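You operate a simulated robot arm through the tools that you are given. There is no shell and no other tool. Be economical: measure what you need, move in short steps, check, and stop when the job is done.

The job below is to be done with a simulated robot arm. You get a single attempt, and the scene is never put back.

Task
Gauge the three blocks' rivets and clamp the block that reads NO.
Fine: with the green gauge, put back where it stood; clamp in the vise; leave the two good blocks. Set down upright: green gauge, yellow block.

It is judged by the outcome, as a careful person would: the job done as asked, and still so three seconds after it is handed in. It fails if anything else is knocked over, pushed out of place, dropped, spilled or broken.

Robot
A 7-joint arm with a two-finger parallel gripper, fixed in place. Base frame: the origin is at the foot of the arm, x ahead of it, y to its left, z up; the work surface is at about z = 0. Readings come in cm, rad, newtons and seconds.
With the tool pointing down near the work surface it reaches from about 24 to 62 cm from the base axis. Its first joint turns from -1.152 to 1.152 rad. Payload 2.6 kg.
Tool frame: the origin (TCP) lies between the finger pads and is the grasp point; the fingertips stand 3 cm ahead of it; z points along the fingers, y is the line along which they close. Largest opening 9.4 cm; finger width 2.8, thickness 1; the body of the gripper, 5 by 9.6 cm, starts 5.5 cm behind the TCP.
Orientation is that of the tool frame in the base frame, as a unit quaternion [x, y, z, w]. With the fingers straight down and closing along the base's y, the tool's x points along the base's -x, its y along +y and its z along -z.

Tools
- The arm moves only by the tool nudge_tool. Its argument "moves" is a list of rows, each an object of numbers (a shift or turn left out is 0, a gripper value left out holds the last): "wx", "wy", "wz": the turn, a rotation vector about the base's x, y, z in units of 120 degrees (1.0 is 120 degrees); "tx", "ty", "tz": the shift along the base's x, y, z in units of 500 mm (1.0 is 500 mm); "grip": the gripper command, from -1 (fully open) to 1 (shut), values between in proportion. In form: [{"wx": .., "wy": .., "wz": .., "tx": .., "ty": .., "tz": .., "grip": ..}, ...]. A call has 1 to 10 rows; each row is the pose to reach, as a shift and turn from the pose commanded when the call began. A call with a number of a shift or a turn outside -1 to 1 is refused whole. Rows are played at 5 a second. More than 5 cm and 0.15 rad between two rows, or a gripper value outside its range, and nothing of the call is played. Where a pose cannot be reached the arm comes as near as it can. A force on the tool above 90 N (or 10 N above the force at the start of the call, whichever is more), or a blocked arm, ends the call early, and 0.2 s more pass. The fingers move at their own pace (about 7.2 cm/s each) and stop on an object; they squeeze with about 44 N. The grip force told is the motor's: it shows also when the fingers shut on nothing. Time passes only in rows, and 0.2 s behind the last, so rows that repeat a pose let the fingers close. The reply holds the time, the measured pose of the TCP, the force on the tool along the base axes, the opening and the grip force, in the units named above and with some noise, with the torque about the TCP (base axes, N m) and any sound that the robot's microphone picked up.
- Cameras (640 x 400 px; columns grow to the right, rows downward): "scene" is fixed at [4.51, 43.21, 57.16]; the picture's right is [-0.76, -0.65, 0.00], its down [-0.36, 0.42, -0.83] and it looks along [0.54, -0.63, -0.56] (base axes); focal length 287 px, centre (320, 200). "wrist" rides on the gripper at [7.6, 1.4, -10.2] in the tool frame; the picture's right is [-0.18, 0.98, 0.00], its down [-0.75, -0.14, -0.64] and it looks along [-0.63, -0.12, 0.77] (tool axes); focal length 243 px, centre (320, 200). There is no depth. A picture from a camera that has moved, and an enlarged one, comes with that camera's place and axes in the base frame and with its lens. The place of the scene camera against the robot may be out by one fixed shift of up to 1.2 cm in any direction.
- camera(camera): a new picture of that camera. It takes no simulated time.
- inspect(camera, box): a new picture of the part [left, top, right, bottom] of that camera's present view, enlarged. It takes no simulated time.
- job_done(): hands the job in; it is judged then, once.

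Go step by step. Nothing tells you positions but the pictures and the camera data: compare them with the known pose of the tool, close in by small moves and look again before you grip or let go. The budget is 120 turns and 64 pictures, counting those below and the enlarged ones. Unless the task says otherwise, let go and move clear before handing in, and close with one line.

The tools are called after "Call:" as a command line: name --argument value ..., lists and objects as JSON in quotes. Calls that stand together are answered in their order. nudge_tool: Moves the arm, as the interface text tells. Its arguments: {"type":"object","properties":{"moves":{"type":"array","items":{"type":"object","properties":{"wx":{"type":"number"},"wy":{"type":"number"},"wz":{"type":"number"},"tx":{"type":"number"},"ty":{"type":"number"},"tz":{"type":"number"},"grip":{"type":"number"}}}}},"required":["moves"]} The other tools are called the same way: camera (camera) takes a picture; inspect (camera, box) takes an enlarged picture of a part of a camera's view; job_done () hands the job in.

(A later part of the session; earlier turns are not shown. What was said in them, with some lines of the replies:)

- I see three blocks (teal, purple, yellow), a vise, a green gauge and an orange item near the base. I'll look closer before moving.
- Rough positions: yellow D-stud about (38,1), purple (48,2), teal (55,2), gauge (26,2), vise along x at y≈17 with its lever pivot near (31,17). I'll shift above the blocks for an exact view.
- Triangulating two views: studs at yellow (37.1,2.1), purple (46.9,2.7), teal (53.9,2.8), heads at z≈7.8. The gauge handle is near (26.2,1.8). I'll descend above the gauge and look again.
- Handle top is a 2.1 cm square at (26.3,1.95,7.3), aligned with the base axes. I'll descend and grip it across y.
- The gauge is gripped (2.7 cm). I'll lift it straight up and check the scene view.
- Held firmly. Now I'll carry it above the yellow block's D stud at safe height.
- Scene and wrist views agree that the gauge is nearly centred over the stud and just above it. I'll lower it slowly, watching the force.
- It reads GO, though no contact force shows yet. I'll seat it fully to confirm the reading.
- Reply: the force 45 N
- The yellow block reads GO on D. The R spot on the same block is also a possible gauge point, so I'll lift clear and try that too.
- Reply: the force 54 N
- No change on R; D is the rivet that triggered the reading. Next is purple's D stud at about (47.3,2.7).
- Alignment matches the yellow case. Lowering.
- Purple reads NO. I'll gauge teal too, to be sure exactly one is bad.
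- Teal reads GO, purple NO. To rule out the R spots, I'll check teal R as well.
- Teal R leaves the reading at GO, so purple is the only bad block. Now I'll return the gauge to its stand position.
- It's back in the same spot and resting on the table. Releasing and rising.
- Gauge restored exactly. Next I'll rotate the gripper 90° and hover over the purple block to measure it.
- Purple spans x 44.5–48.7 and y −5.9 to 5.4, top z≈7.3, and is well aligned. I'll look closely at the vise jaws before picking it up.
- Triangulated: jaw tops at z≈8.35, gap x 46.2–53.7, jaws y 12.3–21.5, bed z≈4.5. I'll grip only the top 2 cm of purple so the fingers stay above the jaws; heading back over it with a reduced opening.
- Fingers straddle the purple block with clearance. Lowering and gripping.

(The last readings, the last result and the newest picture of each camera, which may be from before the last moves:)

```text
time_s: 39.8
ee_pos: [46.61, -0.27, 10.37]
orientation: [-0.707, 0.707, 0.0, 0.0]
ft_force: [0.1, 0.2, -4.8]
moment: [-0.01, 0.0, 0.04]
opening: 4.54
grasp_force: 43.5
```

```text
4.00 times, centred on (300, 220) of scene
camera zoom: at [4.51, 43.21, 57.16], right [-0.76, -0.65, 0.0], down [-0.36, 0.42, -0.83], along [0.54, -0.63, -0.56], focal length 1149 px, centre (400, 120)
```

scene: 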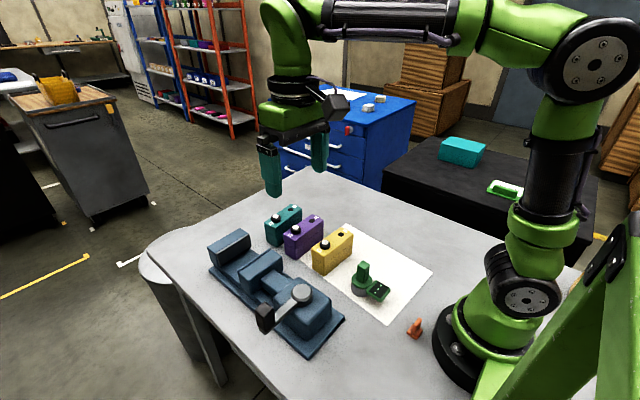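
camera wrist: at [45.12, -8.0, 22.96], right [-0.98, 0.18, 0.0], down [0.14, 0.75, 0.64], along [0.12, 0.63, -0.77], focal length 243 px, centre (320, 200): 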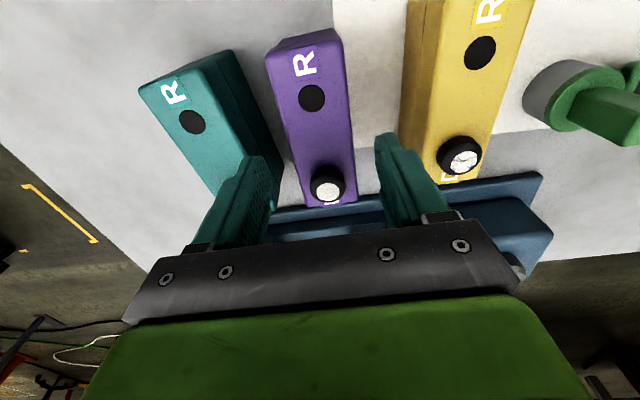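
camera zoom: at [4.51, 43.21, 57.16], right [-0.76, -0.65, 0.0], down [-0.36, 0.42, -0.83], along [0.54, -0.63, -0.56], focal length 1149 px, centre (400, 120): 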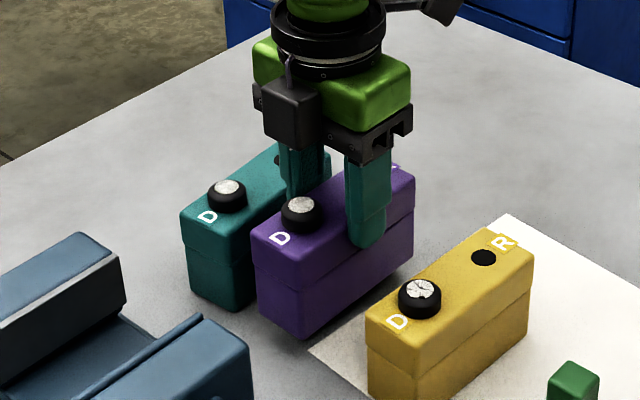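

The block is lifted whole and level. Carrying it high over to the vise gap.

Call:
nudge_tool --moves '[{"tz": 0.06}, {"tz": 0.14}, {"tz": 0.2}, {"tz": 0.2, "ty": 0.07, "tx": 0.02}, {"tz": 0.2, "ty": 0.14, "tx": 0.04}, {"tz": 0.2, "ty": 0.21, "tx": 0.06}, {"tz": 0.2, "ty": 0.28, "tx": 0.08}, {"tz": 0.2, "ty": 0.342, "tx": 0.088}, {"tz": 0.17, "ty": 0.342, "tx": 0.088}, {"tz": 0.17, "ty": 0.342, "tx": 0.088}]'

Call:
camera --camera "wrist"

Call:
inspect --camera "scene" --box '[190, 160, 350, 300]'

```text
time_s: 42.0
ee_pos: [51.06, 16.84, 18.85]
orientation: [0.707, -0.707, 0.001, 0.0]
ft_force: [0.6, 0.1, -4.9]
moment: [-0.02, -0.01, 0.0]
opening: 4.56
grasp_force: 44.3
```

```text
21 pictures are left
camera wrist: at [49.51, 9.21, 29.12], right [-0.98, 0.18, 0.0], down [0.14, 0.75, 0.64], along [0.12, 0.63, -0.77], focal length 243 px, centre (320, 200)
```

wrist: 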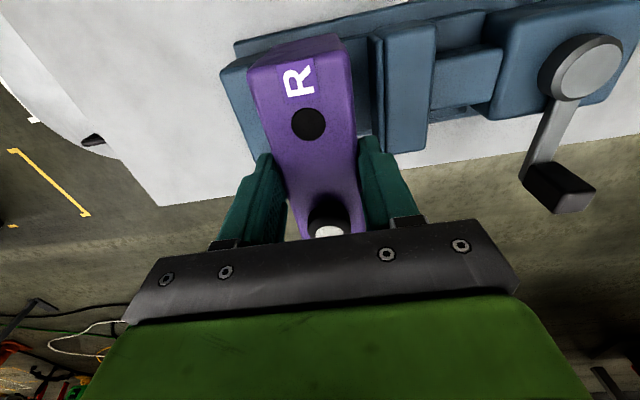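

```text
2.86 times, centred on (270, 230) of scene
camera zoom: at [4.51, 43.22, 57.16], right [-0.76, -0.65, 0.0], down [-0.36, 0.42, -0.83], along [0.54, -0.63, -0.56], focal length 821 px, centre (463, 114)
```

zoom: 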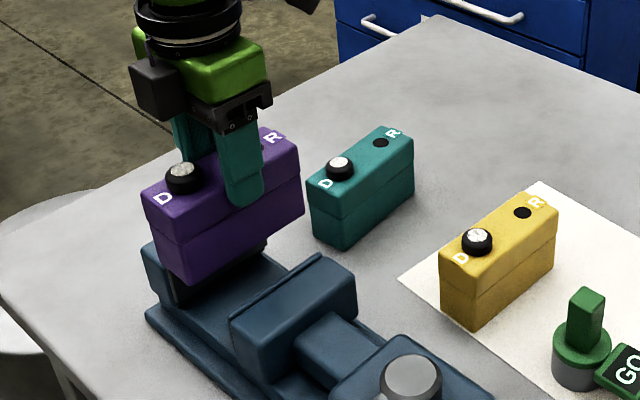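

Call:
nudge_tool --moves '[{"tz": -0.015}, {"tz": -0.028}, {"tz": -0.028}]'

Call:
inspect --camera "scene" --box '[200, 190, 300, 290]'

Call:
inspect --camera "wrist" --box '[210, 0, 450, 150]'

```text
time_s: 42.8
ee_pos: [51.12, 16.8, 17.39]
orientation: [0.707, -0.707, 0.0, 0.0]
ft_force: [0.3, -0.2, -4.4]
moment: [-0.04, -0.01, 0.04]
opening: 4.54
grasp_force: 44.4
```

```text
4.00 times, centred on (250, 240) of scene
camera zoom: at [4.51, 43.22, 57.16], right [-0.76, -0.65, 0.0], down [-0.36, 0.42, -0.83], along [0.54, -0.63, -0.56], focal length 1149 px, centre (600, 40)
```

zoom: 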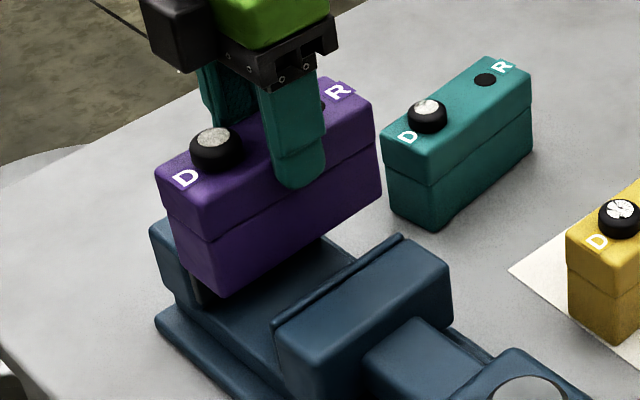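

```text
2.67 times, centred on (330, 75) of wrist
camera zoom: at [49.49, 9.19, 27.74], right [-0.98, 0.18, 0.0], down [0.14, 0.75, 0.64], along [0.12, 0.63, -0.77], focal length 647 px, centre (293, 533)
```

zoom: 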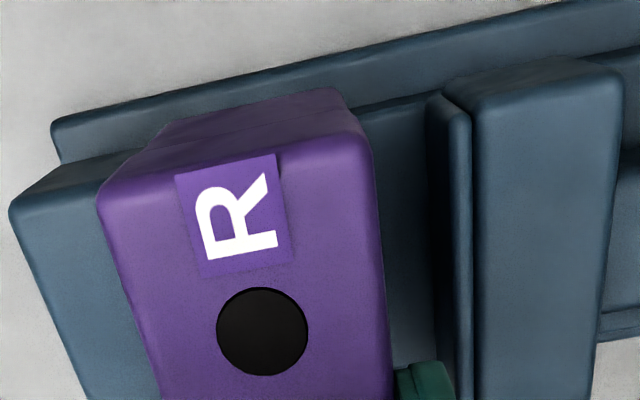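

The block sits between the jaws in both views. I'll shift 0.4 cm off the fixed pad and lower in.

Call:
nudge_tool --moves '[{"tx": -0.008}, {"tx": -0.008, "tz": -0.02}, {"tx": -0.008, "tz": -0.04}, {"tx": -0.008, "tz": -0.055}, {"tx": -0.008, "tz": -0.07}, {"tx": -0.008, "tz": -0.07}]'

Call:
inspect --camera "scene" --box '[200, 190, 300, 290]'

```text
time_s: 44.2
ee_pos: [50.57, 16.77, 13.86]
orientation: [-0.707, 0.707, 0.0, 0.0]
ft_force: [-0.2, 0.1, -3.1]
moment: [-0.02, 0.0, 0.0]
opening: 4.54
grasp_force: 43.6
```

```text
4.00 times, centred on (250, 240) of scene
camera zoom: at [4.51, 43.22, 57.16], right [-0.76, -0.65, 0.0], down [-0.36, 0.42, -0.83], along [0.54, -0.63, -0.56], focal length 1149 px, centre (600, 40)
```

zoom: 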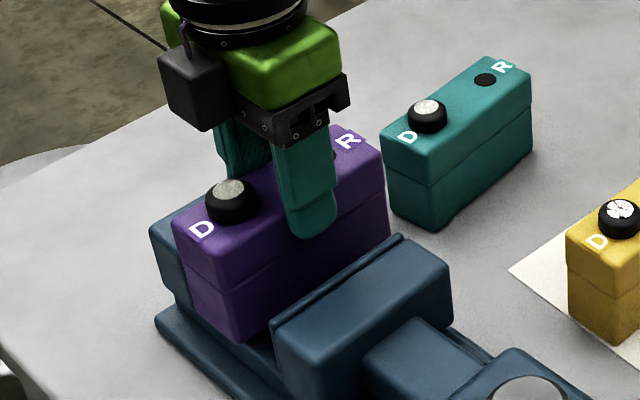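

Call:
nudge_tool --moves '[{"tz": -0.003}, {"tz": -0.006}, {"tz": -0.009}, {"tz": -0.012}, {"tz": -0.012}]'

```text
time_s: 45.4
ee_pos: [50.69, 16.75, 13.4]
orientation: [0.707, -0.707, 0.0, 0.0]
ft_force: [-0.2, 1.5, -4.8]
moment: [-0.03, -0.03, 0.02]
opening: 4.54
grasp_force: 44.2
```

Call:
nudge_tool --moves '[{"tz": -0.003}, {"tz": -0.006}, {"tz": -0.009}, {"tz": -0.012}, {"tz": -0.012}]'

```text
time_s: 46.6
ee_pos: [50.66, 16.89, 12.79]
orientation: [-0.707, 0.707, 0.0, 0.0]
ft_force: [0.6, 0.9, -3.7]
moment: [0.0, 0.06, 0.01]
opening: 4.57
grasp_force: 44.1
```

Still no contact; continuing down gently.

Call:
nudge_tool --moves '[{"tz": -0.003}, {"tz": -0.006}, {"tz": -0.008}, {"tz": -0.008}]'

Call:
inspect --camera "scene" --box '[200, 190, 300, 290]'

```text
time_s: 47.6
ee_pos: [50.68, 16.91, 12.26]
orientation: [-0.707, 0.707, 0.0, 0.0]
ft_force: [0.6, -0.4, -5.0]
moment: [0.0, 0.02, 0.01]
opening: 4.55
grasp_force: 44.4
```

```text
4.00 times, centred on (250, 240) of scene
camera zoom: at [4.51, 43.22, 57.16], right [-0.76, -0.65, 0.0], down [-0.36, 0.42, -0.83], along [0.54, -0.63, -0.56], focal length 1149 px, centre (600, 40)
```

zoom: 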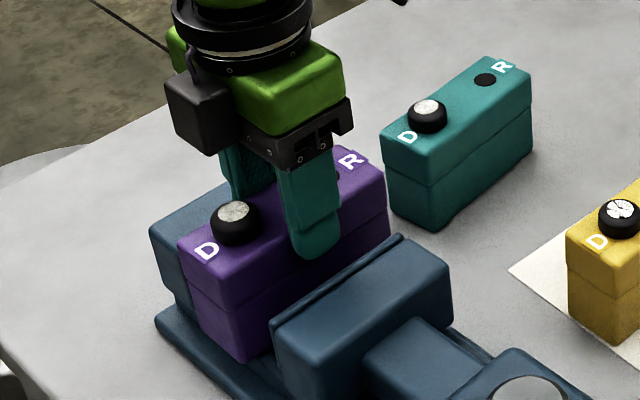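

Call:
nudge_tool --moves '[{"tz": -0.003}, {"tz": -0.006}, {"tz": -0.009}, {"tz": -0.012}, {"tz": -0.012}]'

```text
time_s: 48.8
ee_pos: [50.75, 16.84, 11.89]
orientation: [-0.707, 0.707, 0.0, 0.0]
ft_force: [-5.9, -3.3, 12.7]
moment: [-0.37, 0.82, -0.03]
opening: 4.56
grasp_force: 43.7
```

Seated on the bed (contact force). Releasing with a small opening and rising.

Call:
nudge_tool --moves '[{"grip": -0.1}, {"grip": -0.17}, {"grip": -0.17}, {"tz": 0.02, "grip": -0.17}, {"tz": 0.06, "grip": -0.17}, {"tz": 0.14, "grip": -0.17}, {"tz": 0.22, "grip": -0.17}, {"tz": 0.22, "grip": -0.17}]'

Call:
inspect --camera "scene" --box '[200, 190, 360, 340]'

Call:
camera --camera "wrist"

```text
time_s: 50.6
ee_pos: [50.62, 16.83, 22.85]
orientation: [0.708, -0.706, 0.0, 0.0]
ft_force: [0.1, 0.7, 0.9]
moment: [-0.01, -0.01, 0.04]
opening: 5.5
grasp_force: 0.1
```

```text
2.67 times, centred on (280, 265) of scene
camera zoom: at [4.51, 43.21, 57.16], right [-0.76, -0.65, 0.0], down [-0.36, 0.42, -0.83], along [0.54, -0.63, -0.56], focal length 766 px, centre (427, 27)
```

zoom: 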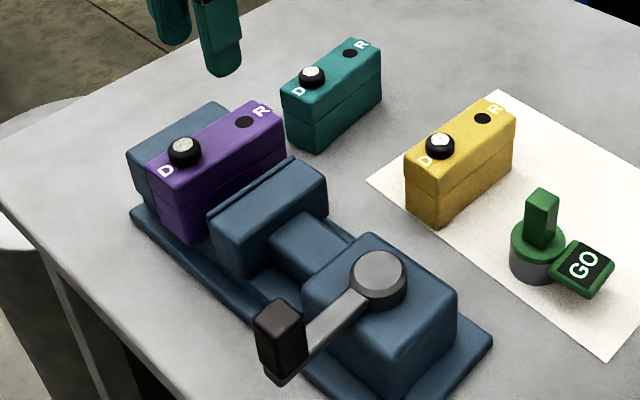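

```text
14 pictures are left
camera wrist: at [49.11, 9.12, 33.16], right [-0.98, 0.18, 0.0], down [0.14, 0.75, 0.64], along [0.12, 0.63, -0.77], focal length 243 px, centre (320, 200)
```

wrist: 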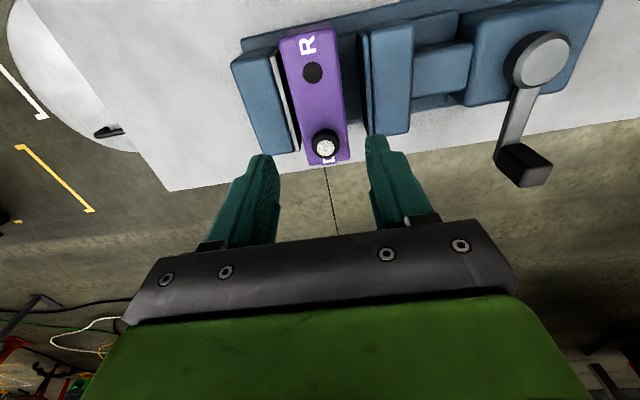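

The block stands in the vise. The lever hub is at about (30.7,17,9) and its knob at about (30.6,25.5, top z≈14). I'll go above the knob and look.

Call:
nudge_tool --moves '[{"tx": -0.08, "ty": 0.035, "tz": 0.03}, {"tx": -0.16, "ty": 0.07, "tz": 0.03}, {"tx": -0.24, "ty": 0.105, "tz": 0.03}, {"tx": -0.32, "ty": 0.14, "tz": 0.03, "grip": -0.4}, {"tx": -0.4, "ty": 0.173, "tz": 0.03}, {"tx": -0.4, "ty": 0.173, "tz": 0.03}]'

Call:
camera --camera "wrist"

```text
time_s: 52.0
ee_pos: [30.56, 25.39, 24.28]
orientation: [0.708, -0.707, 0.0, 0.0]
ft_force: [0.4, -0.5, -0.7]
moment: [0.04, -0.01, 0.04]
opening: 6.58
grasp_force: 0.0
```

```text
13 pictures are left
camera wrist: at [29.05, 17.84, 34.52], right [-0.98, 0.18, 0.0], down [0.14, 0.75, 0.64], along [0.12, 0.63, -0.77], focal length 243 px, centre (320, 200)
```

wrist: 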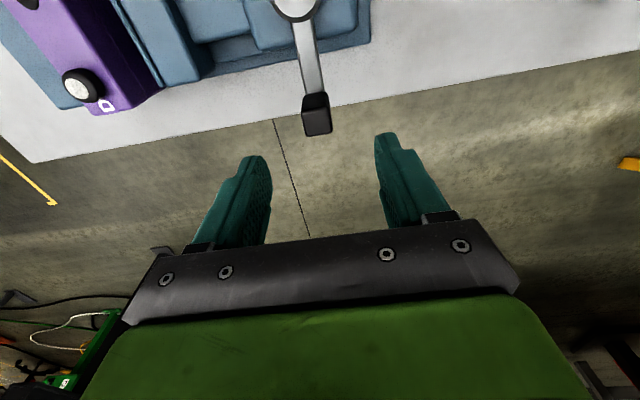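

Refined: knob top at (31.0,26.3,12.7), about 2.6 cm wide. Descending to straddle it.

Call:
nudge_tool --moves '[{"tx": 0.008, "ty": 0.016, "tz": -0.08}, {"tx": 0.008, "ty": 0.016, "tz": -0.15}, {"tx": 0.008, "ty": 0.016, "tz": -0.2}, {"tx": 0.008, "ty": 0.016, "tz": -0.236}, {"tx": 0.008, "ty": 0.016, "tz": -0.236}]'

Call:
inspect --camera "scene" --box '[200, 220, 360, 350]'

```text
time_s: 53.2
ee_pos: [30.99, 26.32, 12.47]
orientation: [-0.707, 0.707, -0.001, 0.0]
ft_force: [-0.4, 0.0, 0.4]
moment: [0.0, 0.01, 0.02]
opening: 6.6
grasp_force: 0.0
```

```text
3.08 times, centred on (280, 285) of scene
camera zoom: at [4.51, 43.21, 57.16], right [-0.76, -0.65, 0.0], down [-0.36, 0.42, -0.83], along [0.54, -0.63, -0.56], focal length 884 px, centre (443, -62)
```

zoom: 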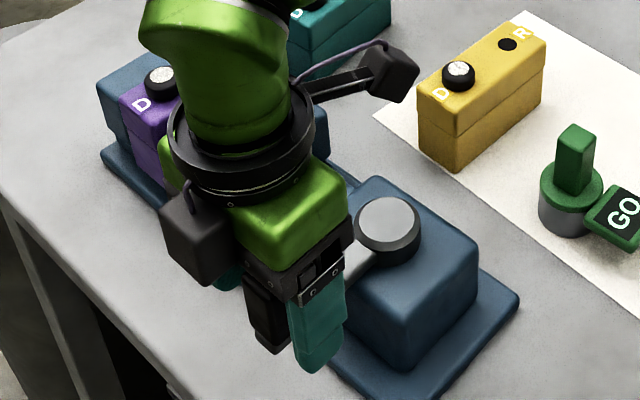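

Call:
nudge_tool --moves '[{"grip": 0.2}, {"grip": 0.4}, {"grip": 1}, {"grip": 1}, {"grip": 1}]'

Call:
camera --camera "wrist"

```text
time_s: 54.4
ee_pos: [31.09, 26.17, 12.47]
orientation: [-0.707, 0.707, 0.001, -0.001]
ft_force: [-16.5, -2.0, 2.3]
moment: [-0.24, -0.21, -0.29]
opening: 3.03
grasp_force: 45.0
```

```text
11 pictures are left
camera wrist: at [29.52, 18.65, 22.76], right [-0.98, 0.18, 0.0], down [0.14, 0.75, 0.64], along [0.12, 0.63, -0.77], focal length 243 px, centre (320, 200)
```

wrist: 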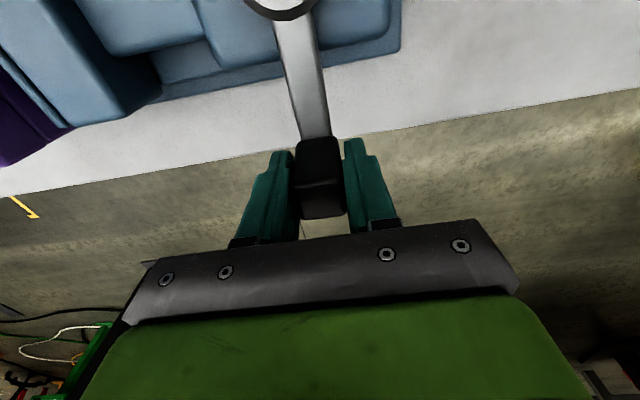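

Knob gripped. Trying a small clockwise turn (knob toward +x, the tightening direction) while watching force.

Call:
nudge_tool --moves '[{"wz": -0.0286, "tx": 0.011, "ty": -0.0003}, {"wz": -0.0573, "tx": 0.022, "ty": -0.0013}, {"wz": -0.086, "tx": 0.0329, "ty": -0.003}, {"wz": -0.086, "tx": 0.0329, "ty": -0.003}]'

```text
time_s: 55.4
ee_pos: [31.24, 26.51, 12.33]
orientation: [-0.642, 0.767, 0.01, -0.016]
ft_force: [-79.9, -10.3, 25.3]
moment: [0.5, -1.02, 1.06]
opening: 3.21
grasp_force: 45.0
```

Blocked that way. I'll return to neutral and try counterclockwise.

Call:
nudge_tool --moves '[{"wz": 0.043, "tx": -0.0165, "ty": 0.002}, {"wz": 0.086, "tx": -0.0329, "ty": 0.003}, {"wz": 0.086, "tx": -0.0329, "ty": 0.003}, {"wz": 0.1146, "tx": -0.0439, "ty": 0.0027}, {"wz": 0.1433, "tx": -0.0549, "ty": 0.0017}, {"wz": 0.172, "tx": -0.0658, "ty": 0.0}, {"wz": 0.172, "tx": -0.0658, "ty": 0.0}]'

```text
time_s: 57.0
ee_pos: [29.27, 26.26, 12.42]
orientation: [0.769, -0.639, -0.002, -0.001]
ft_force: [-5.9, 27.7, -18.3]
moment: [0.24, -0.05, -0.11]
opening: 3.05
grasp_force: 44.9
```

It turns freely counterclockwise. Continuing along the arc.

Call:
nudge_tool --moves '[{"wz": 0.0573, "tx": -0.0215, "ty": -0.0032}, {"wz": 0.1146, "tx": -0.0421, "ty": -0.011}, {"wz": 0.1719, "tx": -0.0617, "ty": -0.0212}, {"wz": 0.1719, "tx": -0.0617, "ty": -0.0212}]'

Call:
inspect --camera "scene" --box '[200, 200, 380, 350]'

```text
time_s: 58.0
ee_pos: [26.2, 25.11, 12.48]
orientation: [0.87, -0.492, -0.001, 0.0]
ft_force: [-15.8, 13.8, 5.3]
moment: [0.25, 0.06, -0.53]
opening: 3.02
grasp_force: 44.9
```

```text
2.67 times, centred on (290, 275) of scene
camera zoom: at [4.5, 43.21, 57.17], right [-0.76, -0.65, 0.0], down [-0.36, 0.42, -0.83], along [0.54, -0.63, -0.56], focal length 766 px, centre (400, 0)
```

zoom: 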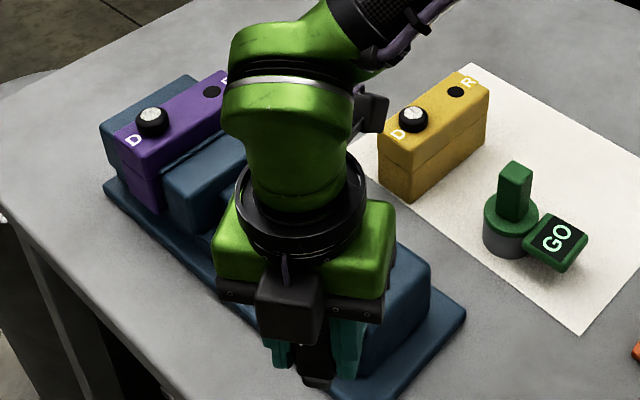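

The movable jaw is closing on the block. Continuing in the same direction.

Call:
nudge_tool --moves '[{"wz": 0.0573, "tx": -0.0194, "ty": -0.011}, {"wz": 0.1146, "tx": -0.0362, "ty": -0.0257}, {"wz": 0.1719, "tx": -0.0511, "ty": -0.0423}, {"wz": 0.1719, "tx": -0.0511, "ty": -0.0423}]'

Call:
inspect --camera "scene" --box '[200, 200, 380, 350]'

```text
time_s: 59.0
ee_pos: [23.67, 22.91, 12.51]
orientation: [0.945, -0.328, -0.001, 0.001]
ft_force: [-17.3, 2.9, 13.3]
moment: [0.19, -0.2, -0.79]
opening: 3.05
grasp_force: 44.9
```

```text
2.67 times, centred on (290, 275) of scene
camera zoom: at [4.5, 43.21, 57.17], right [-0.76, -0.65, 0.0], down [-0.36, 0.42, -0.83], along [0.54, -0.63, -0.56], focal length 766 px, centre (400, 0)
```

zoom: 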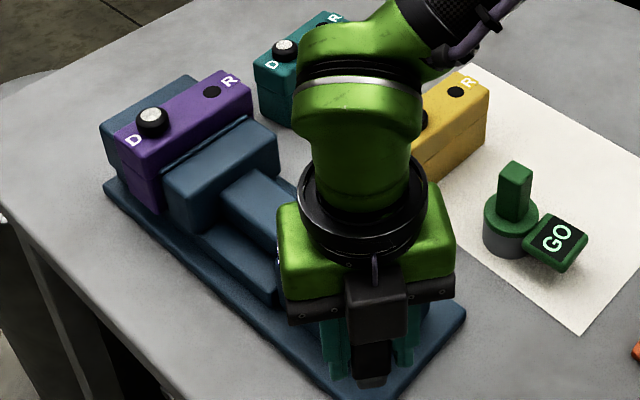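

Call:
nudge_tool --moves '[{"wz": 0.0573, "tx": -0.0144, "ty": -0.0173}, {"wz": 0.1146, "tx": -0.0249, "ty": -0.037}, {"wz": 0.1719, "tx": -0.033, "ty": -0.0577}, {"wz": 0.1719, "tx": -0.033, "ty": -0.0577}]'

```text
time_s: 60.0
ee_pos: [22.16, 20.02, 12.45]
orientation: [0.988, -0.155, -0.001, 0.001]
ft_force: [-20.6, -4.6, 20.4]
moment: [0.16, -0.62, -0.9]
opening: 3.0
grasp_force: 44.8
```

Call:
nudge_tool --moves '[{"wz": 0.0573, "tx": -0.0085, "ty": -0.0216}, {"wz": 0.1146, "tx": -0.0114, "ty": -0.0437}, {"wz": 0.1719, "tx": -0.0117, "ty": -0.066}, {"wz": 0.1719, "tx": -0.0117, "ty": -0.066}]'

Call:
inspect --camera "scene" --box '[200, 200, 380, 350]'

```text
time_s: 60.8
ee_pos: [21.6, 18.52, 12.75]
orientation: [1.0, 0.006, 0.006, -0.014]
ft_force: [5.2, 18.4, -16.4]
moment: [-0.54, -0.27, -0.96]
opening: 3.17
grasp_force: 45.4
stopped in row 3: the force on the tool passed its limit at 100 N (the readings are from after the stop); the commanded pose is now the measured one
```

```text
2.67 times, centred on (290, 275) of scene
camera zoom: at [4.51, 43.22, 57.16], right [-0.76, -0.65, 0.0], down [-0.36, 0.42, -0.83], along [0.54, -0.63, -0.56], focal length 766 px, centre (400, 0)
```

zoom: 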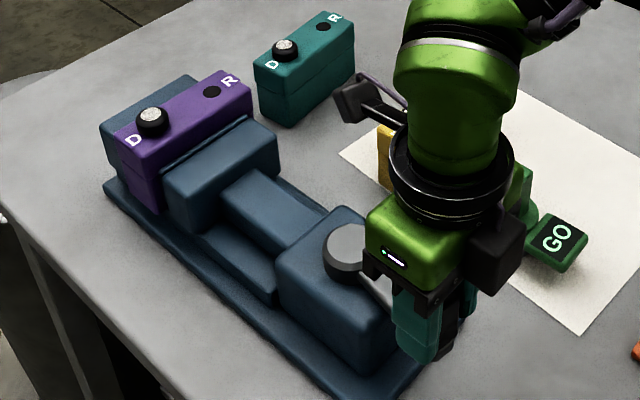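

The lever hit a firm stop at about 80° with the jaw tight on the block. I'll open and rise clear.

Call:
nudge_tool --moves '[{"grip": 0.3}, {"grip": 0.0}, {"grip": -0.3}, {"grip": -0.3}, {"tz": 0.04, "grip": -0.3}, {"tz": 0.12}, {"tz": 0.2}, {"tz": 0.28}, {"tz": 0.28}]'

Call:
camera --camera "wrist"

Call:
inspect --camera "scene" --box '[200, 200, 440, 350]'

```text
time_s: 62.8
ee_pos: [21.72, 18.38, 26.79]
orientation: [1.0, 0.007, 0.006, -0.012]
ft_force: [-0.3, -0.2, 0.5]
moment: [0.0, 0.0, 0.02]
opening: 6.11
grasp_force: 0.0
```

```text
7 pictures are left
camera wrist: at [29.1, 16.84, 37.19], right [-0.17, -0.99, -0.03], down [-0.76, 0.12, 0.64], along [-0.62, 0.13, -0.77], focal length 243 px, centre (320, 200)
```

wrist: 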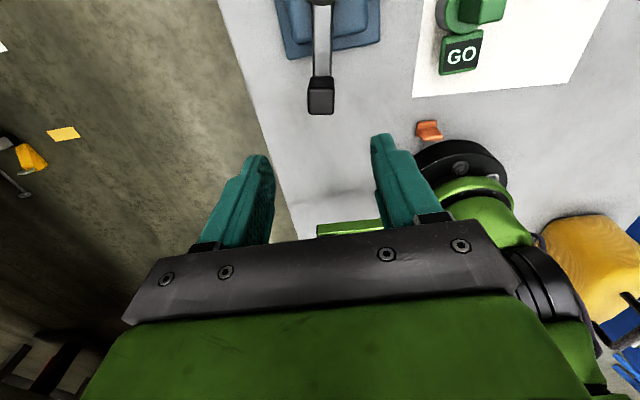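

```text
2.67 times, centred on (320, 275) of scene
camera zoom: at [4.51, 43.21, 57.16], right [-0.76, -0.65, 0.0], down [-0.36, 0.42, -0.83], along [0.54, -0.63, -0.56], focal length 766 px, centre (320, 0)
```

zoom: 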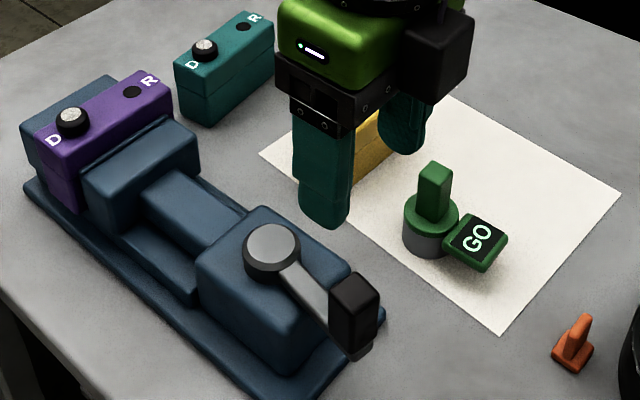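

Call:
inspect --camera "scene" --box '[200, 210, 280, 270]'

```text
6.67 times, centred on (240, 240) of scene
camera zoom: at [4.51, 43.21, 57.16], right [-0.76, -0.65, 0.0], down [-0.36, 0.42, -0.83], along [0.54, -0.63, -0.56], focal length 1915 px, centre (853, -67)
```

zoom: 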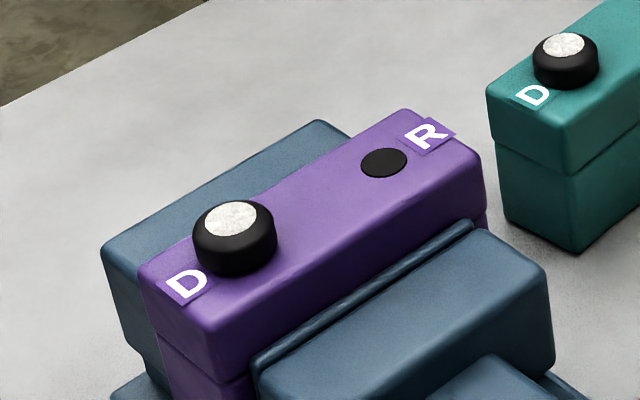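

The block looks snug between the jaws. I'll check from above with one wrist view over the vise.

Call:
nudge_tool --moves '[{"tx": 0.09, "tz": 0.01}, {"tx": 0.18, "tz": 0.02}, {"tx": 0.27, "tz": 0.02}, {"tx": 0.36, "tz": 0.02}, {"tx": 0.45, "tz": 0.02}, {"tx": 0.54, "tz": 0.02}, {"tx": 0.61, "tz": 0.02}, {"tx": 0.61, "tz": 0.02}]'

Call:
inspect --camera "wrist" --box '[220, 0, 420, 150]'

```text
time_s: 64.6
ee_pos: [45.31, 18.29, 27.85]
orientation: [1.0, 0.007, 0.007, -0.013]
ft_force: [0.1, 0.5, -0.5]
moment: [-0.03, 0.02, 0.02]
opening: 6.1
grasp_force: 0.2
out of reach, approached as far as the arm can: row 2, 6, 7, 8
```

```text
2.67 times, centred on (320, 75) of wrist
camera zoom: at [52.72, 16.7, 38.13], right [-0.17, -0.98, -0.03], down [-0.76, 0.12, 0.64], along [-0.62, 0.13, -0.77], focal length 647 px, centre (320, 533)
```

zoom: 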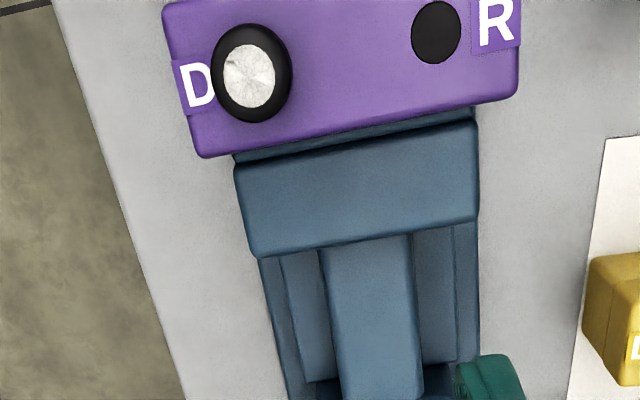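

The block's far face (x≈53.7) meets the fixed pad and its near face (≈49.15) meets the movable pad. The lever is at its stop, everything else is in place, and the arm is clear, so I'm handing in.

Call:
job_done

```text
The job is handed in.
```

The purple block read NO and is now clamped in the vise. Yellow and teal both read GO and were left where they stood, and the green gauge is back in its original spot, upright.
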